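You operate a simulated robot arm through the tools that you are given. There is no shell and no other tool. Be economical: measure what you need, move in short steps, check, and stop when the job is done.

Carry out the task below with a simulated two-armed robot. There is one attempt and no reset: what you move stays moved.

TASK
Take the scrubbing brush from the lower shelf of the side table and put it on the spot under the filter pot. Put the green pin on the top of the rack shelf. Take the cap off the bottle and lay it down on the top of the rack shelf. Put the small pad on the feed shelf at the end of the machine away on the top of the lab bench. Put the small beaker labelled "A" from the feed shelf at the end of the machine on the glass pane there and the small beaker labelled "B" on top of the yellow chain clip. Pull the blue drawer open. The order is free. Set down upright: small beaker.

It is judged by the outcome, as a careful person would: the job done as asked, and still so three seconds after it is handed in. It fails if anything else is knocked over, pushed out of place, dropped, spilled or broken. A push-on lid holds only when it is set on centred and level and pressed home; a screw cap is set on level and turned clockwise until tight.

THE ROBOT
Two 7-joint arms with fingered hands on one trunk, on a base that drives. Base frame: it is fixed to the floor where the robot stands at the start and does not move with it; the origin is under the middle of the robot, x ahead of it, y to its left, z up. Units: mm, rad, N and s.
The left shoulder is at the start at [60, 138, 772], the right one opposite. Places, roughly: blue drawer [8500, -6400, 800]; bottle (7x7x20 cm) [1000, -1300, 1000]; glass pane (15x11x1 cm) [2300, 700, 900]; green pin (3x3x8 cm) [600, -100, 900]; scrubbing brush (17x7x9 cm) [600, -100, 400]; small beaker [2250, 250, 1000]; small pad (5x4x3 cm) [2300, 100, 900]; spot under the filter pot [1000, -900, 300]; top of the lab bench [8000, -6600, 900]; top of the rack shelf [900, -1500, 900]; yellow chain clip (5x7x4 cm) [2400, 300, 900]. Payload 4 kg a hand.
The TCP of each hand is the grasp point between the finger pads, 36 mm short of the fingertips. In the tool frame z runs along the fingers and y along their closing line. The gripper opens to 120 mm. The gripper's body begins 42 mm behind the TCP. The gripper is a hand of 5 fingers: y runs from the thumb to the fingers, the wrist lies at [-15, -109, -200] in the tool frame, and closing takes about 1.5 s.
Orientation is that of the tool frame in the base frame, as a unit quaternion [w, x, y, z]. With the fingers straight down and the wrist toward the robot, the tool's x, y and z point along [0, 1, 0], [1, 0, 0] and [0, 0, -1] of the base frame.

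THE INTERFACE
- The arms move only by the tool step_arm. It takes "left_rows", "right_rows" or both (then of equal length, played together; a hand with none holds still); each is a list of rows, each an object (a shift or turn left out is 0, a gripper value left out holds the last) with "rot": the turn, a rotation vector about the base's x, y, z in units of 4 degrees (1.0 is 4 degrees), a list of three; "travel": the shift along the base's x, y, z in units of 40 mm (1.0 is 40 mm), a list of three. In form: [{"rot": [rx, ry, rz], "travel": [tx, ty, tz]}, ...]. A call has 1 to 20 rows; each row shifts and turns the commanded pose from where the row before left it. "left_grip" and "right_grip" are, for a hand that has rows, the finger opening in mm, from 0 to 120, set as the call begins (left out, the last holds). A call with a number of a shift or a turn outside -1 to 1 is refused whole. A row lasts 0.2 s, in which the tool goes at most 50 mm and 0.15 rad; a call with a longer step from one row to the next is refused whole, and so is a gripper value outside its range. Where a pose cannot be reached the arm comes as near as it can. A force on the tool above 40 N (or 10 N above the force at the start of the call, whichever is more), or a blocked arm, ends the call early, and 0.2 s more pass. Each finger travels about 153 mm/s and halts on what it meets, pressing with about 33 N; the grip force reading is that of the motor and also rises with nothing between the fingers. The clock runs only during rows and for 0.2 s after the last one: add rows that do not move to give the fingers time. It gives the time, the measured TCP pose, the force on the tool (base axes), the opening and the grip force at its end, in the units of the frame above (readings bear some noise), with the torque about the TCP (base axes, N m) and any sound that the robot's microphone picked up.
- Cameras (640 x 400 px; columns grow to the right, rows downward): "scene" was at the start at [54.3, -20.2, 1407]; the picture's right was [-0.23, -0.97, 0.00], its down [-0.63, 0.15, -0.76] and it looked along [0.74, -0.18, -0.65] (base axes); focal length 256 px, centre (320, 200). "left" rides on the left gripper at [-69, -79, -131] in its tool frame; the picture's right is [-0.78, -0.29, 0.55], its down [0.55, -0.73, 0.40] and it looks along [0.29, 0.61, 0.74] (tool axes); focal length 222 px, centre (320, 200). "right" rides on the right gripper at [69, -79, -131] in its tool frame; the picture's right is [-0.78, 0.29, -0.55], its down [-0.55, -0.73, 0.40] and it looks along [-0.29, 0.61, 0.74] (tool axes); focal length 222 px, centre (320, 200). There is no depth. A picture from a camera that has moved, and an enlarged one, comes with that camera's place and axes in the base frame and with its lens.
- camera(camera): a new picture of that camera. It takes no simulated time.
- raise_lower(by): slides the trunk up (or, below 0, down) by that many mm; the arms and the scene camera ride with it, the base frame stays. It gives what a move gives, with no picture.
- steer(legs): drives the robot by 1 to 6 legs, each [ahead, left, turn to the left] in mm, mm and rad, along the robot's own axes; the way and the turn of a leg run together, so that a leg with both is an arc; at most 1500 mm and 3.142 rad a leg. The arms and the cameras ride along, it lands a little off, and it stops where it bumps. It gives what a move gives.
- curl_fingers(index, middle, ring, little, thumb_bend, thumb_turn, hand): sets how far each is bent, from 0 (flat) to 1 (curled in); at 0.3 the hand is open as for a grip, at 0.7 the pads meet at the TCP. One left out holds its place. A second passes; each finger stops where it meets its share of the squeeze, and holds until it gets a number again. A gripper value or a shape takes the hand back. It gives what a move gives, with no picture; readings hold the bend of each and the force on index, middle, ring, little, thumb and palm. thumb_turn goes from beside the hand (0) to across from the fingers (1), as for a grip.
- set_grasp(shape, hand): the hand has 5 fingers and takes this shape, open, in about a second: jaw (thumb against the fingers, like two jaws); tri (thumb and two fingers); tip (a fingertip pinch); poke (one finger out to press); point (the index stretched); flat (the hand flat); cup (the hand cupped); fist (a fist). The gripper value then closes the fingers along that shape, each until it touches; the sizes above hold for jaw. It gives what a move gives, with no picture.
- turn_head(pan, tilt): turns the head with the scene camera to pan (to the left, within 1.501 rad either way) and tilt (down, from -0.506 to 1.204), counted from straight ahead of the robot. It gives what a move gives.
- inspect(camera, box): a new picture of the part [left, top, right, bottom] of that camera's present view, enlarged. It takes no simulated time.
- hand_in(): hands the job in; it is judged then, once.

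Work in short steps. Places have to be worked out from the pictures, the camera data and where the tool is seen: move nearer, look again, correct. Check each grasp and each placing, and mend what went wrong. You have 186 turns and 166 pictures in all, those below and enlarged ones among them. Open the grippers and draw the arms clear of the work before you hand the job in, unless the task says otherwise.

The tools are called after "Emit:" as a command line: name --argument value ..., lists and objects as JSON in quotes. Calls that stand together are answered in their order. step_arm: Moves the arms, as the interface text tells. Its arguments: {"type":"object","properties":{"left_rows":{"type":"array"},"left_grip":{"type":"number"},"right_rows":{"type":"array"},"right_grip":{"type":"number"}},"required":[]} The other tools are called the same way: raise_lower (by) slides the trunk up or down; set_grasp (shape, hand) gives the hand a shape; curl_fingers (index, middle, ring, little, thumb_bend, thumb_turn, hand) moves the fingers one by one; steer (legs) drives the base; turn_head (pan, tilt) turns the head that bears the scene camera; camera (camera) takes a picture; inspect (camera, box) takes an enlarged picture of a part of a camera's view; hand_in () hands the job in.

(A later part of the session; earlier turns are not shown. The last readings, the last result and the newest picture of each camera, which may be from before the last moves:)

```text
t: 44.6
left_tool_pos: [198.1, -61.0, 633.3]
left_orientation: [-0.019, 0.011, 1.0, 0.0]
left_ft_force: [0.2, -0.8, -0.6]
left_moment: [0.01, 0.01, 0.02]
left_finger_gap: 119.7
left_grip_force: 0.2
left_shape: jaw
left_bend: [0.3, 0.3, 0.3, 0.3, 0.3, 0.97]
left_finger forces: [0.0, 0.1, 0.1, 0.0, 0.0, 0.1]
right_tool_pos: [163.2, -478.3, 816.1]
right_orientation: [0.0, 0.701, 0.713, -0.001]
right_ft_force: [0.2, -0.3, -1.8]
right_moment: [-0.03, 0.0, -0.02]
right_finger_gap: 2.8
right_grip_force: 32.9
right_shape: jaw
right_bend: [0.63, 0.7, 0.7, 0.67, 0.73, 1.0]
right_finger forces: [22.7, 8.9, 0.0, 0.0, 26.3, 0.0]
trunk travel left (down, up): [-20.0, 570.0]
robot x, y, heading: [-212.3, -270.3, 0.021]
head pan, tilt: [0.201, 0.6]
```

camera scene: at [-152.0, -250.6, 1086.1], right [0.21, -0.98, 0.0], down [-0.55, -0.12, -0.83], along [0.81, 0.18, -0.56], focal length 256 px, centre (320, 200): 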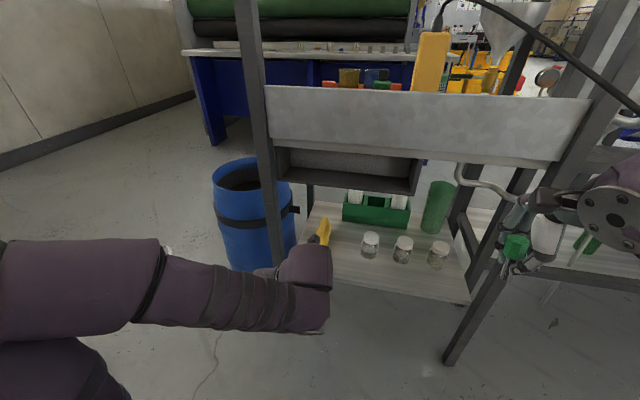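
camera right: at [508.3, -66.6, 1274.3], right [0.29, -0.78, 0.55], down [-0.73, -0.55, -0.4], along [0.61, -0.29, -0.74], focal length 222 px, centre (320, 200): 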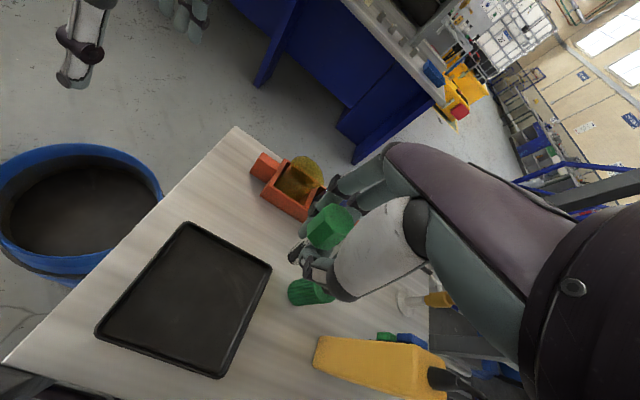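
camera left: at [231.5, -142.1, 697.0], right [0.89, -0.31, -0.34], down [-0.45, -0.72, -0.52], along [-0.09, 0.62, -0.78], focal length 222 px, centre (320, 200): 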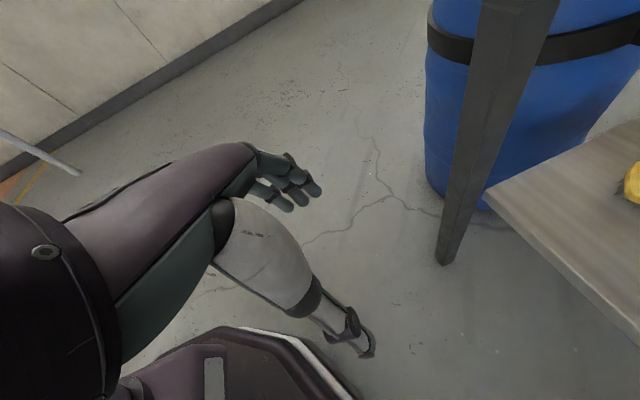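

The command restarts from the measured pose. Now I undo the yaw and raise the trunk to travel.

Emit:
step_arm --left_rows '[{"rot": [0, -0.5, -1]}, {"rot": [0, 0, -1]}, {"rot": [0, 0, -1]}, {"rot": [0, 0, -1]}, {"rot": [0, 0, -1]}, {"rot": [0, 0, -1]}, {"rot": [0, 0, -1]}, {"rot": [0, 0, -1]}, {"rot": [0, 0, -1]}, {"rot": [0, 0, -1]}, {"rot": [0, 0, -1]}, {"rot": [0, 0, -1]}, {"rot": [0, 0, -1], "travel": [0, 0, 1]}, {"rot": [0, 0, -1], "travel": [0, 0, 1]}, {"rot": [0, 0, -1], "travel": [0, 0, 1]}, {"rot": [0, 0, -1], "travel": [0, 0, 0.7]}, {"rot": [0, 0, -1]}, {"rot": [0, 0, -1]}, {"rot": [0, 0, -1]}, {"rot": [0, 0, -1]}]'

Emit:
step_arm --left_rows '[{"rot": [0, 0, -1]}, {"rot": [0, 0, -1]}, {}]'

Emit:
raise_lower --by 330

Emit:
steer --legs '[[-250, 0, 0], [0, 1250, 0], [1000, 0, -0.018], [1000, 0, 0]]'

Emit:
turn_head --pan -0.7 --tilt 0.4

Emit:
camera --camera "scene"

```text
t: 48.8
left_tool_pos: [197.8, -61.8, 780.8]
left_orientation: [0.001, 0.651, 0.759, 0.0]
left_ft_force: [0.4, 0.2, 0.0]
left_moment: [0.01, 0.03, 0.01]
left_finger_gap: 119.8
left_grip_force: 0.1
left_shape: jaw
left_bend: [0.3, 0.3, 0.3, 0.3, 0.3, 0.97]
left_finger forces: [0.0, 0.1, 0.0, 0.1, 0.0, 0.0]
right_tool_pos: [162.7, -478.7, 815.8]
right_orientation: [0.001, 0.702, 0.713, 0.0]
right_ft_force: [0.2, -0.4, -0.2]
right_moment: [-0.01, 0.01, 0.03]
right_finger_gap: 2.5
right_grip_force: 33.4
right_shape: jaw
right_bend: [0.63, 0.7, 0.7, 0.67, 0.73, 1.0]
right_finger forces: [22.6, 9.0, 0.0, 0.0, 26.2, 0.0]
trunk travel left (down, up): [-20.0, 570.0]
robot x, y, heading: [-212.9, -269.6, 0.017]
head pan, tilt: [0.201, 0.6]
```

```text
t: 49.6
left_tool_pos: [197.0, -61.8, 782.2]
left_orientation: [0.001, 0.702, 0.712, 0.001]
left_ft_force: [-0.2, -1.0, 0.8]
left_moment: [0.02, -0.01, 0.01]
left_finger_gap: 119.7
left_grip_force: 0.0
left_shape: jaw
left_bend: [0.3, 0.3, 0.3, 0.3, 0.3, 0.97]
left_finger forces: [0.0, 0.0, 0.0, 0.0, 0.0, 0.0]
right_tool_pos: [162.3, -478.3, 816.1]
right_orientation: [0.0, 0.701, 0.713, 0.0]
right_ft_force: [-0.6, 0.1, -1.2]
right_moment: [-0.01, 0.0, 0.0]
right_finger_gap: 2.6
right_grip_force: 33.2
right_shape: jaw
right_bend: [0.63, 0.7, 0.7, 0.67, 0.73, 1.0]
right_finger forces: [22.7, 9.0, 0.0, 0.0, 26.3, 0.0]
trunk travel left (down, up): [-20.0, 570.0]
robot x, y, heading: [-212.6, -267.3, 0.015]
head pan, tilt: [0.201, 0.6]
```

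```text
t: 52.9
left_tool_pos: [197.8, -62.0, 1110.7]
left_orientation: [0.001, 0.702, 0.712, 0.0]
left_ft_force: [-0.5, 0.2, 0.1]
left_moment: [-0.04, -0.01, 0.02]
left_finger_gap: 120.1
left_grip_force: 0.0
left_shape: jaw
left_bend: [0.3, 0.3, 0.3, 0.3, 0.3, 0.97]
left_finger forces: [0.1, 0.0, 0.0, 0.1, 0.0, 0.1]
right_tool_pos: [161.9, -479.4, 1145.4]
right_orientation: [0.0, 0.702, 0.712, -0.001]
right_ft_force: [0.2, -1.4, -0.7]
right_moment: [0.0, 0.04, 0.01]
right_finger_gap: 2.8
right_grip_force: 33.2
right_shape: jaw
right_bend: [0.63, 0.7, 0.7, 0.67, 0.73, 1.0]
right_finger forces: [22.7, 8.9, 0.0, 0.0, 26.3, 0.0]
trunk travel left (down, up): [-350.0, 240.0]
robot x, y, heading: [-209.0, -271.8, 0.015]
head pan, tilt: [0.201, 0.6]
```

```text
t: 70.3
left_tool_pos: [1928.5, 1224.3, 1111.3]
left_orientation: [0.0, 0.699, 0.715, 0.0]
left_ft_force: [1.0, -0.3, -0.3]
left_moment: [-0.01, 0.0, -0.01]
left_finger_gap: 119.9
left_grip_force: 0.1
left_shape: jaw
left_bend: [0.3, 0.3, 0.3, 0.3, 0.3, 0.97]
left_finger forces: [0.0, 0.1, 0.0, 0.1, 0.0, 0.1]
right_tool_pos: [1896.4, 806.3, 1146.3]
right_orientation: [0.0, 0.699, 0.715, -0.001]
right_ft_force: [-0.3, 0.1, -1.2]
right_moment: [-0.01, 0.02, 0.01]
right_finger_gap: 2.6
right_grip_force: 32.8
right_shape: jaw
right_bend: [0.63, 0.7, 0.7, 0.67, 0.73, 1.0]
right_finger forces: [22.8, 8.9, 0.0, 0.1, 26.4, 0.1]
trunk travel left (down, up): [-350.0, 240.0]
robot x, y, heading: [1522.3, 1014.2, 0.018]
head pan, tilt: [0.201, 0.6]
```

```text
t: 71.5
left_tool_pos: [1926.9, 1223.6, 1111.3]
left_orientation: [0.001, 0.699, 0.715, 0.001]
left_ft_force: [0.3, -0.2, 0.4]
left_moment: [0.0, -0.02, 0.0]
left_finger_gap: 119.9
left_grip_force: 0.0
left_shape: jaw
left_bend: [0.3, 0.3, 0.3, 0.3, 0.3, 0.97]
left_finger forces: [0.1, 0.0, 0.0, 0.1, 0.1, 0.0]
right_tool_pos: [1896.3, 806.3, 1145.1]
right_orientation: [0.0, 0.699, 0.715, 0.0]
right_ft_force: [-0.1, 0.1, -1.6]
right_moment: [-0.01, 0.0, -0.06]
right_finger_gap: 2.8
right_grip_force: 32.7
right_shape: jaw
right_bend: [0.63, 0.7, 0.7, 0.67, 0.73, 1.0]
right_finger forces: [22.8, 8.8, 0.1, 0.0, 26.3, 0.0]
trunk travel left (down, up): [-350.0, 240.0]
robot x, y, heading: [1523.0, 1009.0, 0.022]
head pan, tilt: [-0.7, 0.4]
```

```text
140 pictures are left
camera scene: at [1565.9, 954.8, 1434.3], right [-0.63, -0.78, 0.0], down [-0.3, 0.24, -0.92], along [0.72, -0.58, -0.39], focal length 256 px, centre (320, 200)
```

scene: 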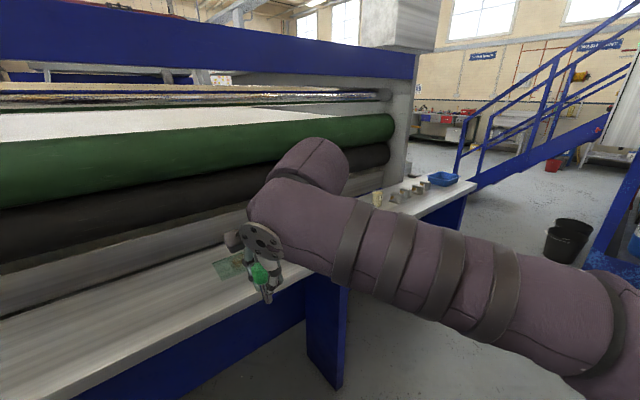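

The feed shelf is in view ahead. I strafe right 750 to look at the shelf items and the rack's back side.

Emit:
steer --legs '[[-50, -750, 0]]'

Emit:
turn_head --pan 0.0 --tilt 0.55

Emit:
camera --camera "scene"

Emit:
turn_head --pan -1.5 --tilt 0.35

Emit:
camera --camera "scene"

```text
t: 75.6
left_tool_pos: [1891.2, 462.1, 1112.0]
left_orientation: [0.001, 0.708, 0.706, 0.001]
left_ft_force: [0.6, -0.4, -0.1]
left_moment: [-0.01, 0.03, 0.02]
left_finger_gap: 119.9
left_grip_force: 0.1
left_shape: jaw
left_bend: [0.3, 0.3, 0.3, 0.3, 0.3, 0.97]
left_finger forces: [0.0, 0.0, 0.0, 0.0, 0.1, 0.0]
right_tool_pos: [1848.1, 44.9, 1144.6]
right_orientation: [0.001, 0.708, 0.706, 0.0]
right_ft_force: [-0.4, -1.4, -0.4]
right_moment: [0.01, 0.02, 0.01]
right_finger_gap: 3.0
right_grip_force: 33.0
right_shape: jaw
right_bend: [0.63, 0.7, 0.7, 0.67, 0.73, 1.0]
right_finger forces: [22.7, 9.0, 0.1, 0.0, 26.4, 0.0]
trunk travel left (down, up): [-350.0, 240.0]
robot x, y, heading: [1479.3, 264.0, -0.005]
head pan, tilt: [-0.7, 0.4]
```

```text
t: 76.7
left_tool_pos: [1890.4, 461.8, 1112.0]
left_orientation: [0.0, 0.709, 0.706, 0.001]
left_ft_force: [-0.1, 0.0, -0.1]
left_moment: [-0.01, -0.02, 0.02]
left_finger_gap: 119.9
left_grip_force: 0.0
left_shape: jaw
left_bend: [0.3, 0.3, 0.3, 0.3, 0.3, 0.97]
left_finger forces: [0.0, 0.0, 0.0, 0.0, 0.0, 0.1]
right_tool_pos: [1847.0, 46.4, 1145.3]
right_orientation: [0.0, 0.708, 0.706, 0.0]
right_ft_force: [0.1, -0.2, -1.6]
right_moment: [-0.02, 0.01, 0.03]
right_finger_gap: 2.6
right_grip_force: 32.9
right_shape: jaw
right_bend: [0.63, 0.7, 0.7, 0.67, 0.73, 1.0]
right_finger forces: [22.9, 9.1, 0.0, 0.0, 26.3, 0.0]
trunk travel left (down, up): [-350.0, 240.0]
robot x, y, heading: [1481.3, 261.5, -0.001]
head pan, tilt: [0.0, 0.55]
```

```text
139 pictures are left
camera scene: at [1540.3, 261.7, 1420.7], right [0.0, -1.0, 0.0], down [-0.52, 0.0, -0.85], along [0.85, 0.0, -0.52], focal length 256 px, centre (320, 200)
```

scene: 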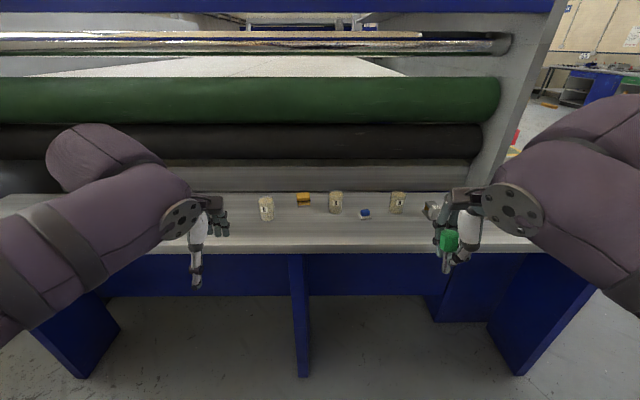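

```text
t: 78.2
left_tool_pos: [1891.0, 462.8, 1112.2]
left_orientation: [0.0, 0.708, 0.706, 0.0]
left_ft_force: [-0.2, 0.2, -0.1]
left_moment: [0.04, 0.0, 0.0]
left_finger_gap: 120.1
left_grip_force: 0.0
left_shape: jaw
left_bend: [0.3, 0.3, 0.3, 0.3, 0.3, 0.97]
left_finger forces: [0.0, 0.0, 0.0, 0.0, 0.1, 0.0]
right_tool_pos: [1846.8, 46.7, 1145.1]
right_orientation: [0.001, 0.708, 0.706, 0.0]
right_ft_force: [0.5, 0.1, -1.7]
right_moment: [0.0, 0.03, 0.04]
right_finger_gap: 2.6
right_grip_force: 33.4
right_shape: jaw
right_bend: [0.63, 0.7, 0.7, 0.67, 0.73, 1.0]
right_finger forces: [22.8, 9.0, 0.0, 0.0, 26.2, 0.1]
trunk travel left (down, up): [-350.0, 240.0]
robot x, y, heading: [1478.6, 266.2, -0.004]
head pan, tilt: [-1.499, 0.351]
```

```text
138 pictures are left
camera scene: at [1456.9, 169.3, 1438.9], right [-1.0, -0.07, 0.0], down [-0.02, 0.34, -0.94], along [0.06, -0.94, -0.34], focal length 256 px, centre (320, 200)
```

scene: 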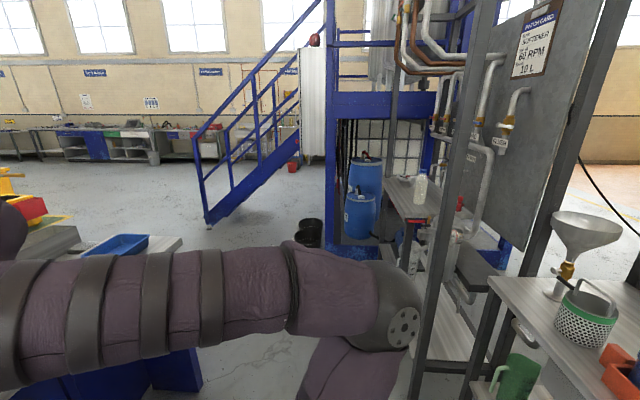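

From behind, the rack shelf with the bottle is open. I drive to about (1750, −1290) and turn to face −x.

Emit:
steer --legs '[[0, -1000, 0], [0, -550, 0], [270, 0, 0], [0, 0, 1.57], [0, 0, 1.57]]'

Emit:
turn_head --pan 0 --tilt 0.5

Emit:
camera --camera "scene"

```text
t: 95.3
left_tool_pos: [1333.3, -1483.2, 1111.5]
left_orientation: [-0.001, -0.706, 0.708, 0.0]
left_ft_force: [0.4, 0.7, 0.4]
left_moment: [0.04, -0.01, 0.02]
left_finger_gap: 119.9
left_grip_force: 0.1
left_shape: jaw
left_bend: [0.3, 0.3, 0.3, 0.3, 0.3, 0.97]
left_finger forces: [0.0, 0.1, 0.1, 0.1, 0.0, 0.0]
right_tool_pos: [1376.4, -1067.7, 1146.7]
right_orientation: [0.0, -0.706, 0.708, 0.0]
right_ft_force: [0.7, 0.3, -0.4]
right_moment: [0.0, -0.03, 0.03]
right_finger_gap: 2.5
right_grip_force: 32.7
right_shape: jaw
right_bend: [0.63, 0.7, 0.7, 0.67, 0.73, 1.0]
right_finger forces: [22.6, 9.7, 0.1, 0.1, 25.8, 0.0]
trunk travel left (down, up): [-350.0, 240.0]
robot x, y, heading: [1744.4, -1282.9, 3.142]
head pan, tilt: [-1.499, 0.351]
```

```text
t: 97.0
left_tool_pos: [1333.3, -1483.0, 1112.4]
left_orientation: [-0.001, -0.706, 0.708, 0.001]
left_ft_force: [0.4, 0.4, -0.6]
left_moment: [0.0, 0.01, 0.04]
left_finger_gap: 120.0
left_grip_force: 0.0
left_shape: jaw
left_bend: [0.3, 0.3, 0.3, 0.3, 0.3, 0.97]
left_finger forces: [0.0, 0.1, 0.0, 0.0, 0.0, 0.0]
right_tool_pos: [1377.0, -1066.7, 1144.9]
right_orientation: [0.0, -0.707, 0.708, 0.0]
right_ft_force: [0.0, -0.4, -1.1]
right_moment: [0.01, -0.01, 0.02]
right_finger_gap: 2.3
right_grip_force: 33.1
right_shape: jaw
right_bend: [0.63, 0.7, 0.7, 0.67, 0.73, 1.0]
right_finger forces: [22.6, 9.7, 0.0, 0.0, 25.7, 0.0]
trunk travel left (down, up): [-350.0, 240.0]
robot x, y, heading: [1742.3, -1283.6, 3.14]
head pan, tilt: [0.0, 0.499]
```

```text
137 pictures are left
camera scene: at [1685.1, -1282.9, 1425.2], right [0.0, 1.0, 0.0], down [0.48, 0.0, -0.88], along [-0.88, 0.0, -0.48], focal length 256 px, centre (320, 200)
```

scene: 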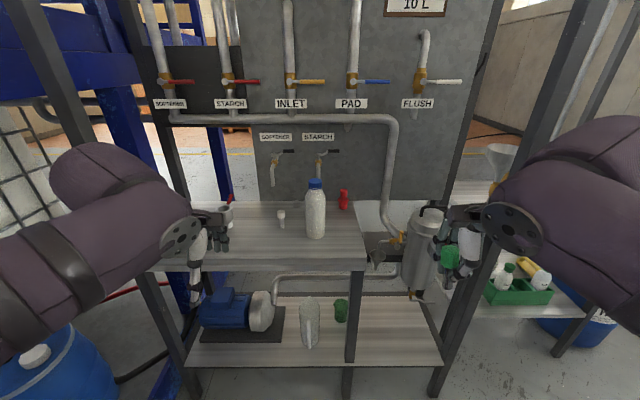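

The shelf, the bottle with its blue cap and the metal filter pot are all in sight. I enlarge them.

Emit:
inspect --camera "scene" --box '[180, 160, 420, 310]'

Emit:
inspect --camera "scene" --box '[260, 200, 500, 350]'

```text
2.67 times, centred on (300, 235) of scene
camera zoom: at [1685.1, -1282.9, 1425.2], right [0.0, 1.0, 0.0], down [0.48, 0.0, -0.88], along [-0.88, 0.0, -0.48], focal length 681 px, centre (373, 107)
```

zoom: 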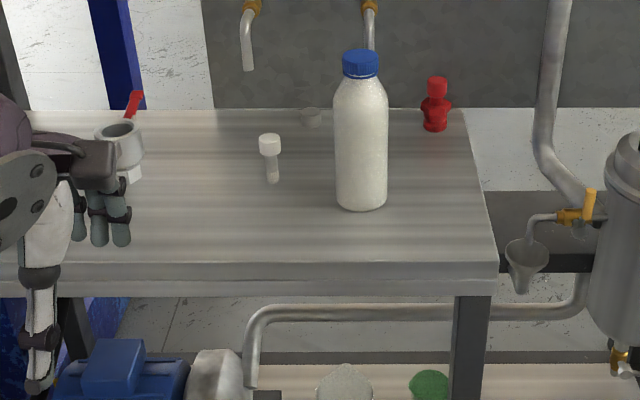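

```text
2.67 times, centred on (380, 275) of scene
camera zoom: at [1685.1, -1282.9, 1425.2], right [0.0, 1.0, 0.0], down [0.48, 0.0, -0.88], along [-0.88, 0.0, -0.48], focal length 681 px, centre (160, 0)
```

zoom: 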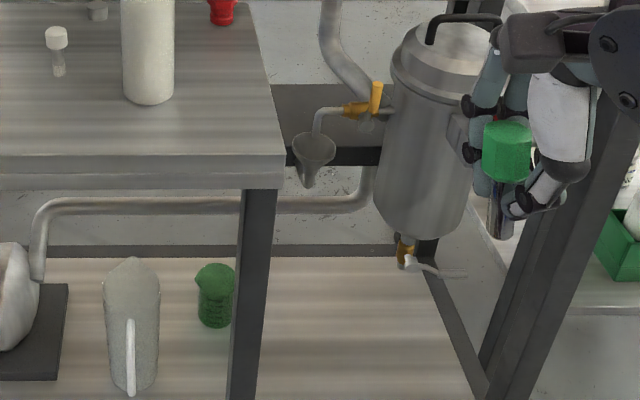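

The bottle is at about (983, −1298) and the shelf at z≈900, with its edge at x≈1090 and right end at y≈−1139. The space right of the bottle is free for the pin. I drive 150 closer and carry the pin over (1035, −1180).

Emit:
steer --legs '[[150, 0, 0]]'

Emit:
step_arm --right_rows '[{"travel": [0, -1, 0]}, {"travel": [0, -1, 0]}, {"travel": [0, -0.83, 0]}, {"travel": [-1, 0, 0]}, {"travel": [-1, 0, 0]}, {"travel": [-1, 0, 0]}, {"travel": [-1, 0, 0]}, {"travel": [-0.7, 0, 0]}, {}]'

Emit:
turn_head --pan 0 --tilt 0.7

Emit:
camera --camera "scene"

Emit:
camera --camera "right"

```text
t: 98.3
left_tool_pos: [1181.9, -1481.7, 1111.1]
left_orientation: [0.0, -0.706, 0.708, 0.0]
left_ft_force: [-0.9, 0.3, 0.2]
left_moment: [-0.03, -0.01, 0.0]
left_finger_gap: 119.7
left_grip_force: 0.1
left_shape: jaw
left_bend: [0.3, 0.3, 0.3, 0.3, 0.3, 0.97]
left_finger forces: [0.0, 0.0, 0.0, 0.0, 0.0, 0.0]
right_tool_pos: [1225.3, -1064.5, 1144.9]
right_orientation: [0.001, -0.705, 0.709, 0.0]
right_ft_force: [-0.1, 0.2, -0.5]
right_moment: [0.02, 0.0, -0.03]
right_finger_gap: 2.4
right_grip_force: 33.0
right_shape: jaw
right_bend: [0.63, 0.7, 0.7, 0.67, 0.73, 1.0]
right_finger forces: [22.6, 9.7, 0.1, 0.0, 26.0, 0.0]
trunk travel left (down, up): [-350.0, 240.0]
robot x, y, heading: [1592.6, -1280.9, 3.14]
head pan, tilt: [0.0, 0.499]
```

```text
t: 100.3
left_tool_pos: [1183.1, -1482.3, 1112.7]
left_orientation: [-0.001, -0.706, 0.709, 0.001]
left_ft_force: [-0.2, -0.1, -0.4]
left_moment: [-0.03, 0.0, 0.01]
left_finger_gap: 119.7
left_grip_force: 0.0
left_shape: jaw
left_bend: [0.3, 0.3, 0.3, 0.3, 0.3, 0.97]
left_finger forces: [0.0, 0.1, 0.0, 0.0, 0.0, 0.0]
right_tool_pos: [1038.5, -1179.3, 1144.1]
right_orientation: [0.0, -0.706, 0.708, -0.001]
right_ft_force: [-0.2, -0.2, -0.5]
right_moment: [0.02, 0.01, -0.02]
right_finger_gap: 2.3
right_grip_force: 33.0
right_shape: jaw
right_bend: [0.63, 0.7, 0.7, 0.67, 0.73, 1.0]
right_finger forces: [22.8, 10.1, 0.0, 0.1, 25.8, 0.1]
trunk travel left (down, up): [-350.0, 240.0]
robot x, y, heading: [1592.5, -1278.4, 3.141]
head pan, tilt: [0.0, 0.499]
```

```text
t: 101.0
left_tool_pos: [1182.9, -1482.3, 1111.1]
left_orientation: [0.0, -0.706, 0.708, 0.0]
left_ft_force: [-0.6, 0.2, 0.1]
left_moment: [0.0, 0.03, 0.04]
left_finger_gap: 119.9
left_grip_force: 0.0
left_shape: jaw
left_bend: [0.3, 0.3, 0.3, 0.3, 0.3, 0.97]
left_finger forces: [0.0, 0.0, 0.1, 0.1, 0.0, 0.0]
right_tool_pos: [1038.9, -1179.2, 1144.5]
right_orientation: [0.0, -0.705, 0.709, -0.001]
right_ft_force: [-0.3, -0.4, -1.8]
right_moment: [0.03, -0.03, 0.03]
right_finger_gap: 2.5
right_grip_force: 33.0
right_shape: jaw
right_bend: [0.63, 0.7, 0.7, 0.67, 0.73, 1.0]
right_finger forces: [22.8, 9.9, 0.0, 0.0, 25.9, 0.1]
trunk travel left (down, up): [-350.0, 240.0]
robot x, y, heading: [1591.4, -1283.5, 3.14]
head pan, tilt: [0.0, 0.7]
```

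```text
134 pictures are left
camera scene: at [1540.9, -1282.4, 1407.5], right [0.0, 1.0, 0.0], down [0.64, 0.0, -0.77], along [-0.77, 0.0, -0.64], focal length 256 px, centre (320, 200)
```

scene: 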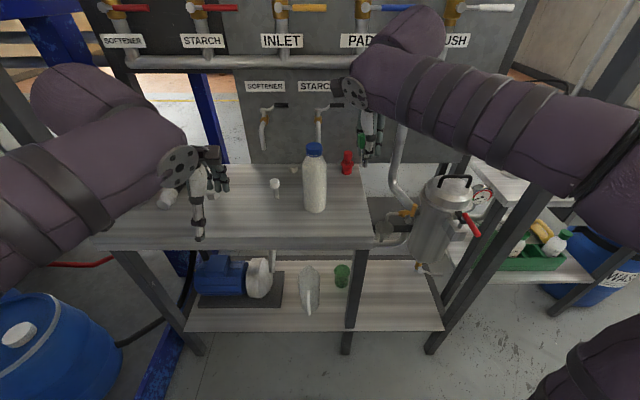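

```text
133 pictures are left
camera right: at [1116.9, -1249.3, 1276.3], right [-0.29, 0.79, 0.55], down [0.74, 0.55, -0.4], along [-0.61, 0.29, -0.74], focal length 222 px, centre (320, 200)
```

right: 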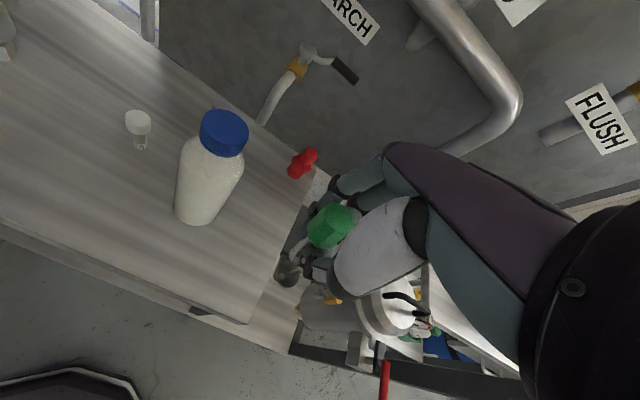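

The pin hand is over free shelf, with the end edge at y≈−1144. I lower to just above the surface and check.

Emit:
step_arm --right_rows '[{"travel": [0, 0, -1]}, {"travel": [0, 0, -1]}, {"travel": [0, 0, -1]}, {"travel": [0, 0, -1]}, {}]'

Emit:
inspect --camera "scene" --box '[260, 110, 420, 210]'

Emit:
camera --camera "left"

```text
t: 102.2
left_tool_pos: [1183.2, -1482.3, 1111.2]
left_orientation: [-0.001, -0.705, 0.709, 0.0]
left_ft_force: [-0.5, 0.9, -0.6]
left_moment: [-0.03, -0.01, -0.01]
left_finger_gap: 119.7
left_grip_force: 0.1
left_shape: jaw
left_bend: [0.3, 0.3, 0.3, 0.3, 0.3, 0.97]
left_finger forces: [0.1, 0.0, 0.0, 0.0, 0.0, 0.0]
right_tool_pos: [1036.9, -1179.0, 984.3]
right_orientation: [-0.001, -0.706, 0.708, 0.0]
right_ft_force: [0.2, 0.6, -1.2]
right_moment: [-0.04, -0.02, 0.02]
right_finger_gap: 2.5
right_grip_force: 33.3
right_shape: jaw
right_bend: [0.63, 0.7, 0.7, 0.67, 0.73, 1.0]
right_finger forces: [22.9, 10.2, 0.1, 0.0, 25.9, 0.1]
trunk travel left (down, up): [-350.0, 240.0]
robot x, y, heading: [1595.0, -1283.0, 3.136]
head pan, tilt: [0.0, 0.7]
```

```text
4.00 times, centred on (340, 160) of scene
camera zoom: at [1541.0, -1282.4, 1407.5], right [0.0, 1.0, 0.0], down [0.64, 0.0, -0.76], along [-0.76, 0.0, -0.64], focal length 1022 px, centre (240, 360)
```

zoom: 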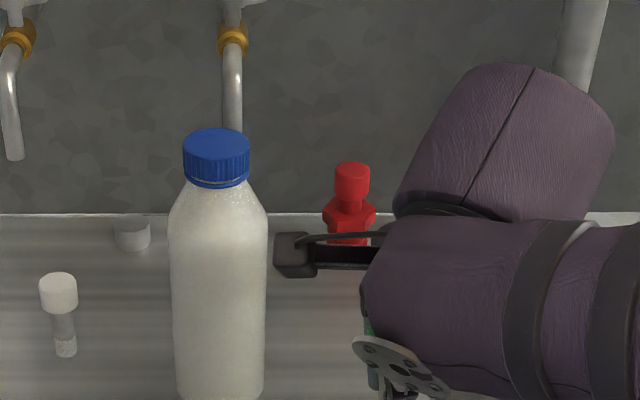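

```text
131 pictures are left
camera left: at [1262.6, -1412.7, 1242.5], right [0.29, 0.78, -0.55], down [0.73, -0.55, -0.4], along [-0.61, -0.28, -0.74], focal length 222 px, centre (320, 200)
```

left: 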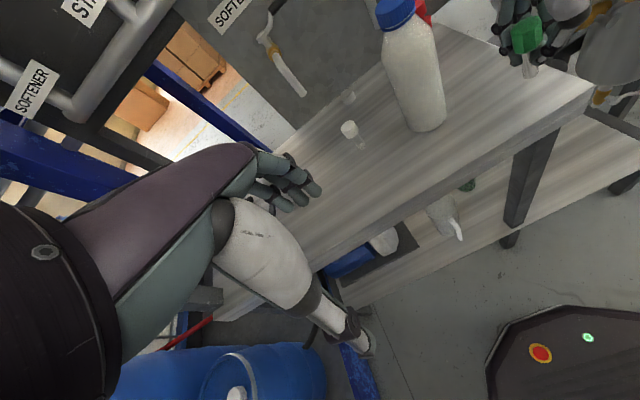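

Clear of the bottle (the black piece is the wrist camera, nearer me). I lower in small steps until contact.

Emit:
step_arm --right_rows '[{"travel": [0, 0, -0.2]}, {"travel": [0, 0, -0.2]}, {}]'

Emit:
inspect --camera "left" --box '[440, 0, 600, 100]'

```text
t: 103.0
left_tool_pos: [1184.2, -1481.7, 1110.9]
left_orientation: [0.0, -0.706, 0.708, 0.001]
left_ft_force: [0.0, 0.0, -0.1]
left_moment: [0.02, -0.01, 0.02]
left_finger_gap: 119.6
left_grip_force: 0.1
left_shape: jaw
left_bend: [0.3, 0.3, 0.3, 0.3, 0.3, 0.97]
left_finger forces: [0.0, 0.0, 0.1, 0.0, 0.1, 0.0]
right_tool_pos: [1036.2, -1179.1, 969.6]
right_orientation: [0.0, -0.706, 0.708, 0.0]
right_ft_force: [-0.5, -0.2, -1.0]
right_moment: [-0.03, -0.03, 0.02]
right_finger_gap: 2.2
right_grip_force: 33.1
right_shape: jaw
right_bend: [0.63, 0.7, 0.7, 0.67, 0.73, 1.0]
right_finger forces: [22.9, 10.1, 0.0, 0.0, 25.7, 0.1]
trunk travel left (down, up): [-350.0, 240.0]
robot x, y, heading: [1591.3, -1283.4, 3.141]
head pan, tilt: [0.0, 0.7]
```

```text
4.00 times, centred on (520, 50) of left
camera zoom: at [1262.6, -1412.8, 1242.5], right [0.29, 0.78, -0.55], down [0.73, -0.55, -0.4], along [-0.61, -0.28, -0.74], focal length 888 px, centre (-480, 800)
```

zoom: 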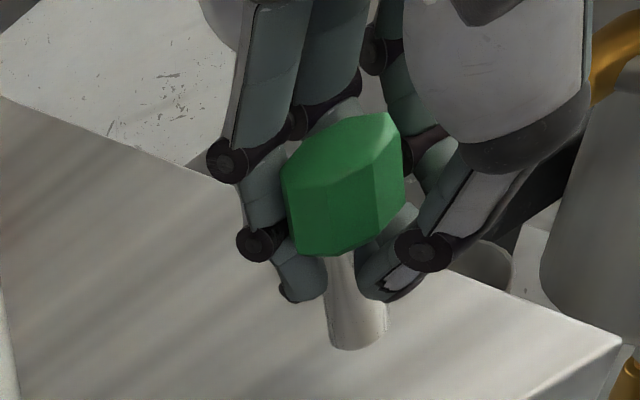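

The pin's shaft end is just above the shelf. Continuing down in 3–4 mm steps.

Emit:
step_arm --right_rows '[{"travel": [0, 0, -0.1]}, {"travel": [0, 0, -0.08]}, {}]'

Emit:
inspect --camera "left" --box '[440, 0, 600, 100]'

```text
t: 103.8
left_tool_pos: [1183.4, -1482.2, 1110.6]
left_orientation: [0.0, -0.706, 0.708, 0.0]
left_ft_force: [0.3, 0.5, 0.1]
left_moment: [0.02, 0.02, 0.03]
left_finger_gap: 119.7
left_grip_force: 0.1
left_shape: jaw
left_bend: [0.3, 0.3, 0.3, 0.3, 0.3, 0.97]
left_finger forces: [0.0, 0.1, 0.0, 0.0, 0.1, 0.1]
right_tool_pos: [1036.7, -1178.2, 961.7]
right_orientation: [0.001, -0.706, 0.708, -0.001]
right_ft_force: [0.3, -0.6, -1.4]
right_moment: [0.0, -0.01, 0.0]
right_finger_gap: 2.1
right_grip_force: 33.0
right_shape: jaw
right_bend: [0.63, 0.7, 0.7, 0.67, 0.73, 1.0]
right_finger forces: [22.9, 10.2, 0.0, 0.1, 25.9, 0.0]
trunk travel left (down, up): [-350.0, 240.0]
robot x, y, heading: [1593.1, -1280.2, 3.138]
head pan, tilt: [0.0, 0.7]
```

```text
4.00 times, centred on (520, 50) of left
camera zoom: at [1262.6, -1412.7, 1242.5], right [0.29, 0.78, -0.55], down [0.73, -0.55, -0.4], along [-0.61, -0.28, -0.74], focal length 888 px, centre (-480, 800)
```

zoom: 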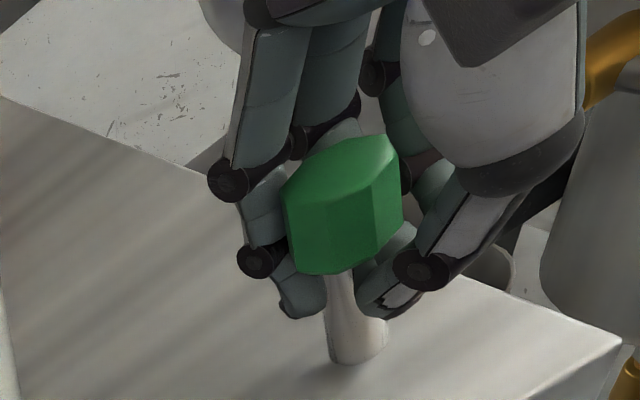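

Nearly touching, since the shadow meets the foot. Two more small steps.

Emit:
step_arm --right_rows '[{"travel": [0, 0, -0.06]}, {"travel": [0, 0, -0.06]}, {}]'

Emit:
inspect --camera "left" --box '[440, 0, 600, 100]'

```text
t: 104.7
left_tool_pos: [1182.2, -1482.3, 1113.5]
left_orientation: [0.0, -0.706, 0.709, 0.0]
left_ft_force: [-0.4, 1.2, 0.0]
left_moment: [-0.01, -0.03, 0.01]
left_finger_gap: 119.8
left_grip_force: 0.2
left_shape: jaw
left_bend: [0.3, 0.3, 0.3, 0.3, 0.3, 0.97]
left_finger forces: [0.0, 0.0, 0.0, 0.0, 0.0, 0.0]
right_tool_pos: [1037.9, -1178.6, 959.3]
right_orientation: [0.0, -0.706, 0.708, 0.001]
right_ft_force: [-0.9, -0.6, 8.3]
right_moment: [-0.01, 0.12, -0.04]
right_finger_gap: 2.6
right_grip_force: 32.7
right_shape: jaw
right_bend: [0.63, 0.7, 0.7, 0.67, 0.73, 1.0]
right_finger forces: [23.2, 10.3, 0.0, 0.0, 27.7, 0.0]
trunk travel left (down, up): [-350.0, 240.0]
robot x, y, heading: [1598.2, -1279.0, 3.133]
head pan, tilt: [0.0, 0.7]
```

```text
4.00 times, centred on (520, 50) of left
camera zoom: at [1263.2, -1412.9, 1242.8], right [0.29, 0.78, -0.55], down [0.73, -0.55, -0.4], along [-0.61, -0.28, -0.74], focal length 888 px, centre (-480, 800)
```

zoom: 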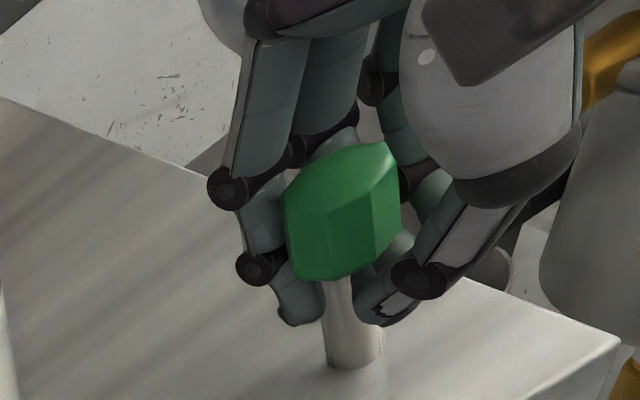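

Contact at 8 N, so the pin is standing. I open gently and then raise straight up.

Emit:
step_arm --right_rows '[{"travel": [0, 0, 0.02]}, {}, {}, {}]' --right_grip 60

Emit:
step_arm --right_rows '[{"travel": [0, 0, 0.5]}, {"travel": [0, 0, 1]}, {"travel": [0, 0, 1]}, {"travel": [0, 0, 1]}, {"travel": [0, 0, 1]}]'

Emit:
camera --camera "scene"

Emit:
camera --camera "right"

```text
t: 105.7
left_tool_pos: [1182.5, -1483.3, 1111.5]
left_orientation: [0.0, -0.706, 0.708, 0.0]
left_ft_force: [-0.5, -0.2, 0.4]
left_moment: [0.02, -0.01, -0.02]
left_finger_gap: 119.8
left_grip_force: 0.1
left_shape: jaw
left_bend: [0.3, 0.3, 0.3, 0.3, 0.3, 0.97]
left_finger forces: [0.1, 0.0, 0.0, 0.0, 0.0, 0.0]
right_tool_pos: [1038.4, -1179.3, 958.3]
right_orientation: [0.0, -0.705, 0.709, 0.0]
right_ft_force: [-1.2, -0.2, 0.6]
right_moment: [-0.02, -0.01, -0.02]
right_finger_gap: 59.6
right_grip_force: 0.0
right_shape: jaw
right_bend: [0.42, 0.46, 0.44, 0.69, 0.56, 1.0]
right_finger forces: [0.0, 0.1, 0.3, 0.1, 0.0, 0.0]
trunk travel left (down, up): [-350.0, 240.0]
robot x, y, heading: [1594.5, -1286.0, 3.137]
head pan, tilt: [0.0, 0.7]
```

```text
t: 106.8
left_tool_pos: [1183.1, -1481.4, 1112.1]
left_orientation: [-0.001, -0.707, 0.708, 0.001]
left_ft_force: [-0.1, 0.2, -0.4]
left_moment: [0.0, -0.02, -0.01]
left_finger_gap: 119.9
left_grip_force: 0.1
left_shape: jaw
left_bend: [0.3, 0.3, 0.3, 0.3, 0.3, 0.97]
left_finger forces: [0.1, 0.1, 0.1, 0.1, 0.0, 0.0]
right_tool_pos: [1036.4, -1176.0, 1137.6]
right_orientation: [0.001, -0.706, 0.708, 0.0]
right_ft_force: [-0.5, 0.7, -0.2]
right_moment: [0.0, -0.03, 0.0]
right_finger_gap: 59.9
right_grip_force: 0.1
right_shape: jaw
right_bend: [0.42, 0.46, 0.44, 0.69, 0.56, 1.0]
right_finger forces: [0.1, 0.1, 0.0, 0.0, 0.0, 0.1]
trunk travel left (down, up): [-350.0, 240.0]
robot x, y, heading: [1593.5, -1284.6, 3.139]
head pan, tilt: [0.0, 0.7]
```

```text
127 pictures are left
camera scene: at [1541.1, -1282.5, 1407.4], right [0.0, 1.0, 0.0], down [0.64, 0.0, -0.76], along [-0.76, 0.0, -0.64], focal length 256 px, centre (320, 200)
```

scene: 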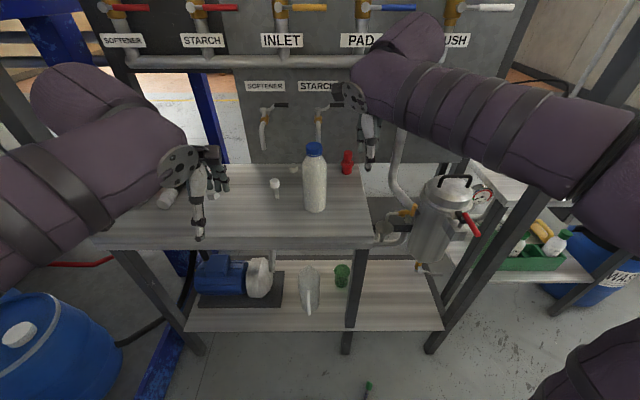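

```text
126 pictures are left
camera right: at [1115.8, -1247.7, 1269.0], right [-0.29, 0.79, 0.55], down [0.74, 0.55, -0.4], along [-0.61, 0.29, -0.74], focal length 222 px, centre (320, 200)
```

right: 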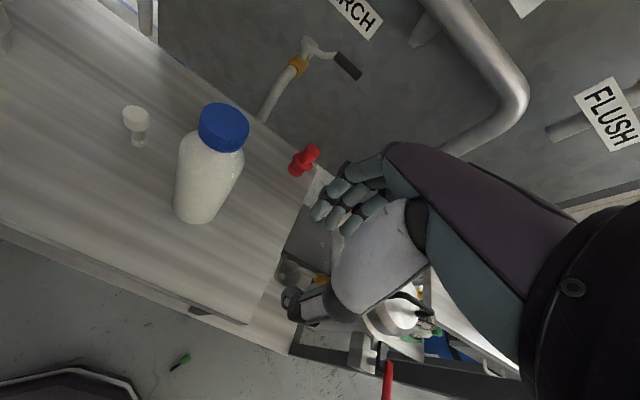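

The pin toppled off and lies on the floor at about (1219, −1072). I back off, lower the trunk and pick it up.

Emit:
inspect --camera "right" --box '[130, 335, 234, 400]'

Emit:
steer --legs '[[-300, 0, 0]]'

Emit:
raise_lower --by -350

Emit:
turn_head --pan -0.3 --tilt 0.9

Emit:
camera --camera "scene"

Emit:
camera --camera "right"

```text
6.15 times, centred on (182, 368) of right
camera zoom: at [1115.8, -1247.7, 1269.0], right [-0.29, 0.79, 0.55], down [0.74, 0.55, -0.4], along [-0.61, 0.29, -0.74], focal length 1367 px, centre (1169, -831)
```

zoom: 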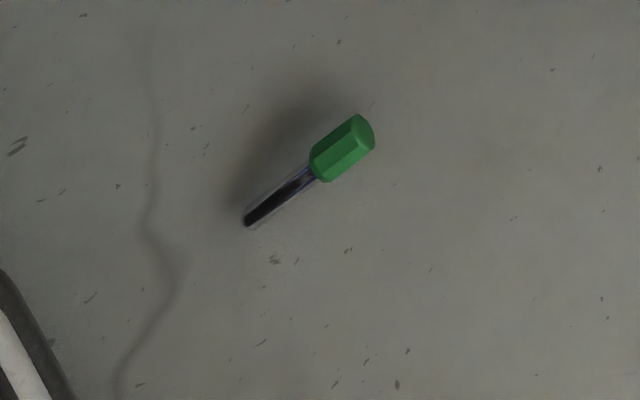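

```text
t: 108.9
left_tool_pos: [1485.3, -1484.5, 1112.5]
left_orientation: [0.0, -0.707, 0.708, 0.001]
left_ft_force: [0.6, 0.7, 1.0]
left_moment: [-0.01, 0.07, 0.0]
left_finger_gap: 119.6
left_grip_force: 0.0
left_shape: jaw
left_bend: [0.3, 0.3, 0.3, 0.3, 0.3, 0.97]
left_finger forces: [0.1, 0.0, 0.0, 0.0, 0.0, 0.1]
right_tool_pos: [1339.4, -1180.6, 1138.4]
right_orientation: [0.0, -0.707, 0.708, 0.001]
right_ft_force: [-0.2, 0.6, -0.4]
right_moment: [0.03, -0.01, -0.01]
right_finger_gap: 60.2
right_grip_force: 0.1
right_shape: jaw
right_bend: [0.42, 0.46, 0.44, 0.69, 0.56, 1.0]
right_finger forces: [0.0, 0.0, 0.0, 0.0, 0.1, 0.0]
trunk travel left (down, up): [-350.0, 240.0]
robot x, y, heading: [1897.7, -1281.3, 3.134]
head pan, tilt: [0.0, 0.7]
```

```text
t: 112.3
left_tool_pos: [1484.2, -1484.5, 760.9]
left_orientation: [0.0, -0.706, 0.708, 0.001]
left_ft_force: [-0.1, 0.2, 0.3]
left_moment: [0.0, 0.01, 0.02]
left_finger_gap: 119.9
left_grip_force: 0.0
left_shape: jaw
left_bend: [0.3, 0.3, 0.3, 0.3, 0.3, 0.97]
left_finger forces: [0.0, 0.0, 0.0, 0.0, 0.0, 0.1]
right_tool_pos: [1338.6, -1179.5, 787.5]
right_orientation: [0.0, -0.706, 0.708, 0.0]
right_ft_force: [0.5, -0.6, 0.7]
right_moment: [0.0, -0.01, -0.03]
right_finger_gap: 59.9
right_grip_force: 0.0
right_shape: jaw
right_bend: [0.42, 0.46, 0.44, 0.69, 0.56, 1.0]
right_finger forces: [0.1, 0.0, 0.0, 0.1, 0.0, 0.1]
trunk travel left (down, up): [0.0, 590.0]
robot x, y, heading: [1895.2, -1285.3, 3.137]
head pan, tilt: [0.0, 0.7]
```

```text
t: 113.1
left_tool_pos: [1484.7, -1484.5, 762.2]
left_orientation: [0.0, -0.706, 0.708, 0.001]
left_ft_force: [-0.9, 0.5, 0.2]
left_moment: [0.02, -0.03, 0.0]
left_finger_gap: 119.8
left_grip_force: 0.0
left_shape: jaw
left_bend: [0.3, 0.3, 0.3, 0.3, 0.3, 0.97]
left_finger forces: [0.1, 0.1, 0.1, 0.0, 0.0, 0.1]
right_tool_pos: [1338.5, -1179.6, 787.5]
right_orientation: [0.0, -0.707, 0.708, 0.0]
right_ft_force: [0.4, -1.1, 0.2]
right_moment: [0.01, 0.05, 0.03]
right_finger_gap: 59.8
right_grip_force: 0.0
right_shape: jaw
right_bend: [0.42, 0.46, 0.44, 0.69, 0.56, 1.0]
right_finger forces: [0.1, 0.0, 0.1, 0.1, 0.1, 0.0]
trunk travel left (down, up): [0.0, 590.0]
robot x, y, heading: [1891.7, -1283.5, 3.142]
head pan, tilt: [-0.3, 0.901]
```

```text
124 pictures are left
camera scene: at [1855.4, -1261.2, 1041.4], right [0.3, 0.95, 0.0], down [0.75, -0.23, -0.62], along [-0.59, 0.18, -0.78], focal length 256 px, centre (320, 200)
```

scene: 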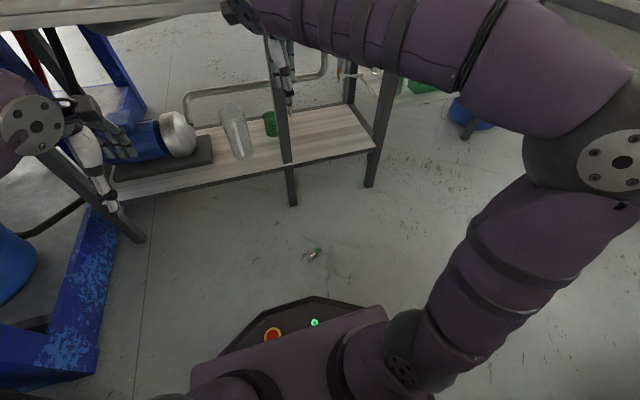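

```text
123 pictures are left
camera right: at [1417.2, -1249.6, 918.8], right [-0.29, 0.79, 0.55], down [0.74, 0.55, -0.4], along [-0.61, 0.29, -0.74], focal length 222 px, centre (320, 200)
```

right: 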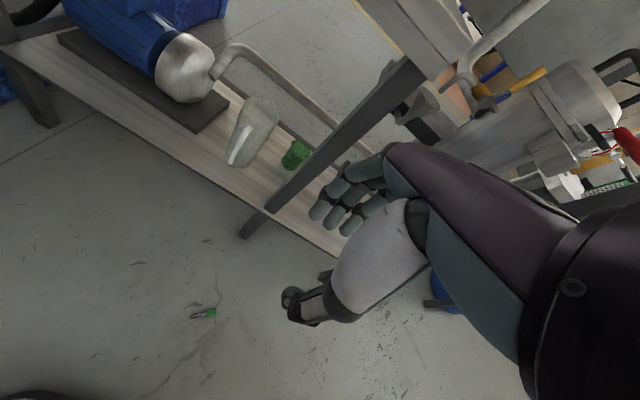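

The pin now seems to be at about (1355, −1130), so it may have rolled. I check again that it is at rest.

Emit:
step_arm --right_rows '[{}, {}]' --right_grip 80

Emit:
inspect --camera "scene" --box '[273, 228, 353, 278]'

Emit:
inspect --camera "right" --box '[160, 280, 256, 340]'

```text
t: 113.7
left_tool_pos: [1484.6, -1484.7, 762.6]
left_orientation: [0.0, -0.707, 0.708, 0.001]
left_ft_force: [-0.7, -0.6, -0.1]
left_moment: [0.0, 0.0, 0.0]
left_finger_gap: 120.0
left_grip_force: 0.1
left_shape: jaw
left_bend: [0.3, 0.3, 0.3, 0.3, 0.3, 0.97]
left_finger forces: [0.1, 0.1, 0.1, 0.0, 0.0, 0.0]
right_tool_pos: [1338.0, -1180.3, 787.3]
right_orientation: [0.0, -0.707, 0.707, -0.001]
right_ft_force: [0.6, 0.3, 0.3]
right_moment: [-0.02, 0.03, 0.0]
right_finger_gap: 79.5
right_grip_force: 0.1
right_shape: jaw
right_bend: [0.36, 0.39, 0.38, 0.61, 0.43, 1.0]
right_finger forces: [0.1, 0.1, 0.1, 0.0, 0.0, 0.1]
trunk travel left (down, up): [0.0, 590.0]
robot x, y, heading: [1896.5, -1286.6, 3.142]
head pan, tilt: [-0.3, 0.901]
```

```text
8.00 times, centred on (313, 253) of scene
camera zoom: at [1855.4, -1261.2, 1041.3], right [0.3, 0.95, 0.0], down [0.75, -0.23, -0.62], along [-0.59, 0.18, -0.78], focal length 2044 px, centre (376, -224)
```

zoom: 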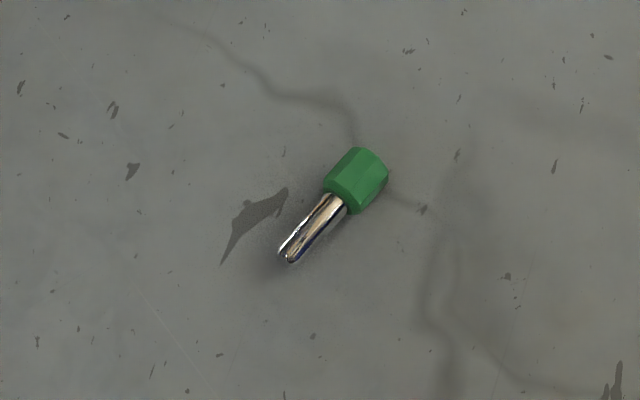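

```text
6.67 times, centred on (208, 310) of right
camera zoom: at [1417.2, -1249.6, 918.8], right [-0.29, 0.79, 0.55], down [0.74, 0.55, -0.4], along [-0.61, 0.29, -0.74], focal length 1481 px, centre (1067, -533)
```

zoom: 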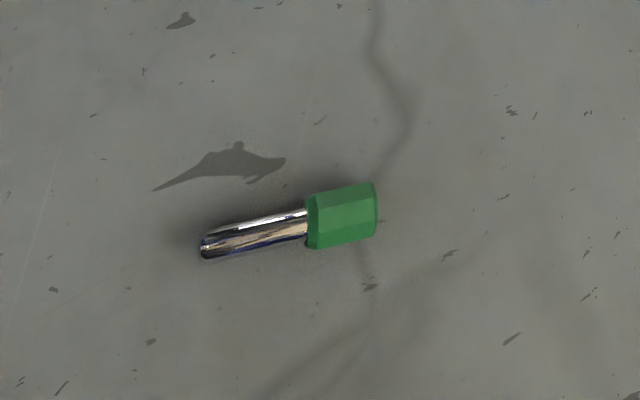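

At rest at head (1348, −1117), tip (1380, −1165). I yaw the right hand +31° so it closes across the pin and bring it down above.

Emit:
step_arm --right_rows '[{"rot": [0, 0, 1], "travel": [0.25, 0.5, -1]}, {"rot": [0, 0, 1], "travel": [0, 0.5, -1]}, {"rot": [0, 0, 1], "travel": [0, 0.58, -1]}, {"rot": [0, 0, 1], "travel": [0, 0, -1]}, {"rot": [0, 0, 1], "travel": [0, 0, -1]}, {"rot": [0, 0, 1], "travel": [0, 0, -1]}, {"rot": [0, 0, 1], "travel": [0, 0, -1]}, {"rot": [0, 0, 0.75], "travel": [0, 0, -1]}, {"travel": [0, 0, -1]}, {"travel": [0, 0, -1]}, {"travel": [0, 0, -1]}, {"travel": [0, 0, -1]}, {"travel": [0, 0, -1]}, {"travel": [0, 0, -1]}, {"travel": [0, 0, -1]}, {}]'

Emit:
camera --camera "right"

Emit:
camera --camera "scene"

```text
t: 117.1
left_tool_pos: [1485.4, -1484.8, 761.8]
left_orientation: [-0.001, -0.707, 0.708, 0.0]
left_ft_force: [0.1, 0.4, 0.2]
left_moment: [-0.02, -0.01, -0.01]
left_finger_gap: 119.6
left_grip_force: 0.0
left_shape: jaw
left_bend: [0.3, 0.3, 0.3, 0.3, 0.3, 0.97]
left_finger forces: [0.1, 0.1, 0.0, 0.0, 0.0, 0.1]
right_tool_pos: [1350.1, -1117.4, 187.3]
right_orientation: [0.001, 0.87, -0.494, 0.0]
right_ft_force: [0.4, -0.6, -0.3]
right_moment: [0.01, 0.01, -0.01]
right_finger_gap: 80.0
right_grip_force: 0.1
right_shape: jaw
right_bend: [0.36, 0.39, 0.38, 0.61, 0.43, 1.0]
right_finger forces: [0.0, 0.0, 0.0, 0.0, 0.1, 0.0]
trunk travel left (down, up): [0.0, 590.0]
robot x, y, heading: [1895.9, -1281.5, 3.145]
head pan, tilt: [-0.3, 0.901]
```

```text
120 pictures are left
camera right: at [1453.5, -1137.0, 318.5], right [-0.65, 0.52, 0.55], down [0.35, 0.85, -0.4], along [-0.67, -0.07, -0.74], focal length 222 px, centre (320, 200)
```

right: 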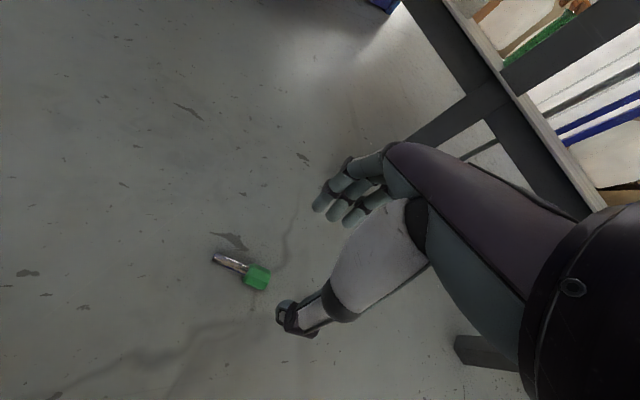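

```text
119 pictures are left
camera scene: at [1855.4, -1261.2, 1041.3], right [0.3, 0.95, 0.0], down [0.75, -0.23, -0.62], along [-0.59, 0.18, -0.78], focal length 256 px, centre (320, 200)
```

scene: 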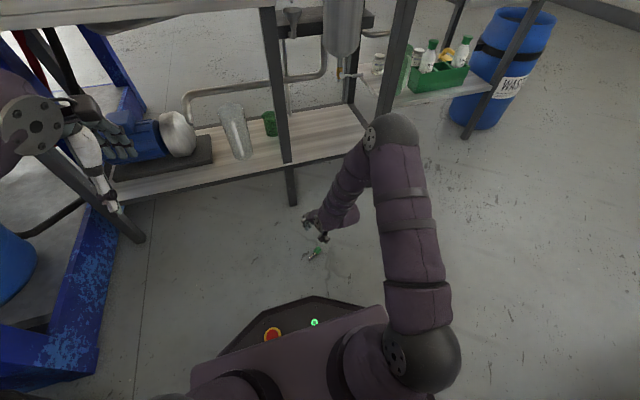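

The head is at (1346, −1114), right under the hand. I descend to TCP z≈44.

Emit:
step_arm --right_rows '[{"travel": [-0.08, 0.06, -1]}, {"travel": [0, 0, -1]}, {"travel": [0, 0, -1]}, {"travel": [0, 0, -0.55]}, {}]'

Emit:
camera --camera "right"

```text
t: 118.3
left_tool_pos: [1484.9, -1484.5, 761.7]
left_orientation: [-0.001, -0.706, 0.708, 0.001]
left_ft_force: [0.5, -0.2, 0.7]
left_moment: [-0.01, 0.0, 0.01]
left_finger_gap: 119.9
left_grip_force: 0.0
left_shape: jaw
left_bend: [0.3, 0.3, 0.3, 0.3, 0.3, 0.97]
left_finger forces: [0.1, 0.1, 0.0, 0.0, 0.1, 0.0]
right_tool_pos: [1344.7, -1114.0, 47.7]
right_orientation: [0.0, 0.87, -0.493, 0.001]
right_ft_force: [-0.1, -0.3, 0.1]
right_moment: [0.01, -0.03, -0.01]
right_finger_gap: 79.8
right_grip_force: 0.0
right_shape: jaw
right_bend: [0.36, 0.39, 0.38, 0.61, 0.43, 1.0]
right_finger forces: [0.0, 0.0, 0.0, 0.0, 0.1, 0.0]
trunk travel left (down, up): [0.0, 590.0]
robot x, y, heading: [1896.9, -1280.4, 3.141]
head pan, tilt: [-0.3, 0.901]
```

```text
118 pictures are left
camera right: at [1449.2, -1132.9, 178.1], right [-0.65, 0.52, 0.55], down [0.35, 0.85, -0.4], along [-0.67, -0.07, -0.74], focal length 222 px, centre (320, 200)
```

right: 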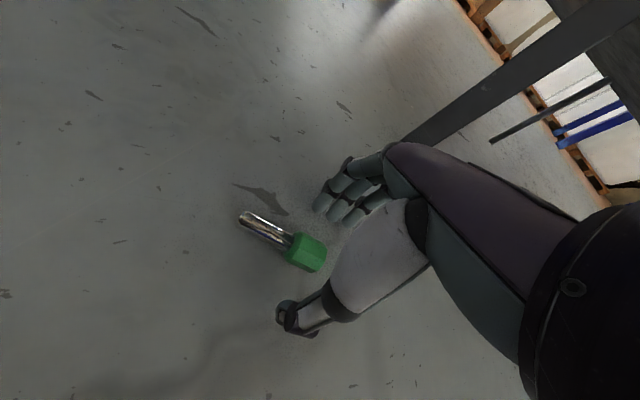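

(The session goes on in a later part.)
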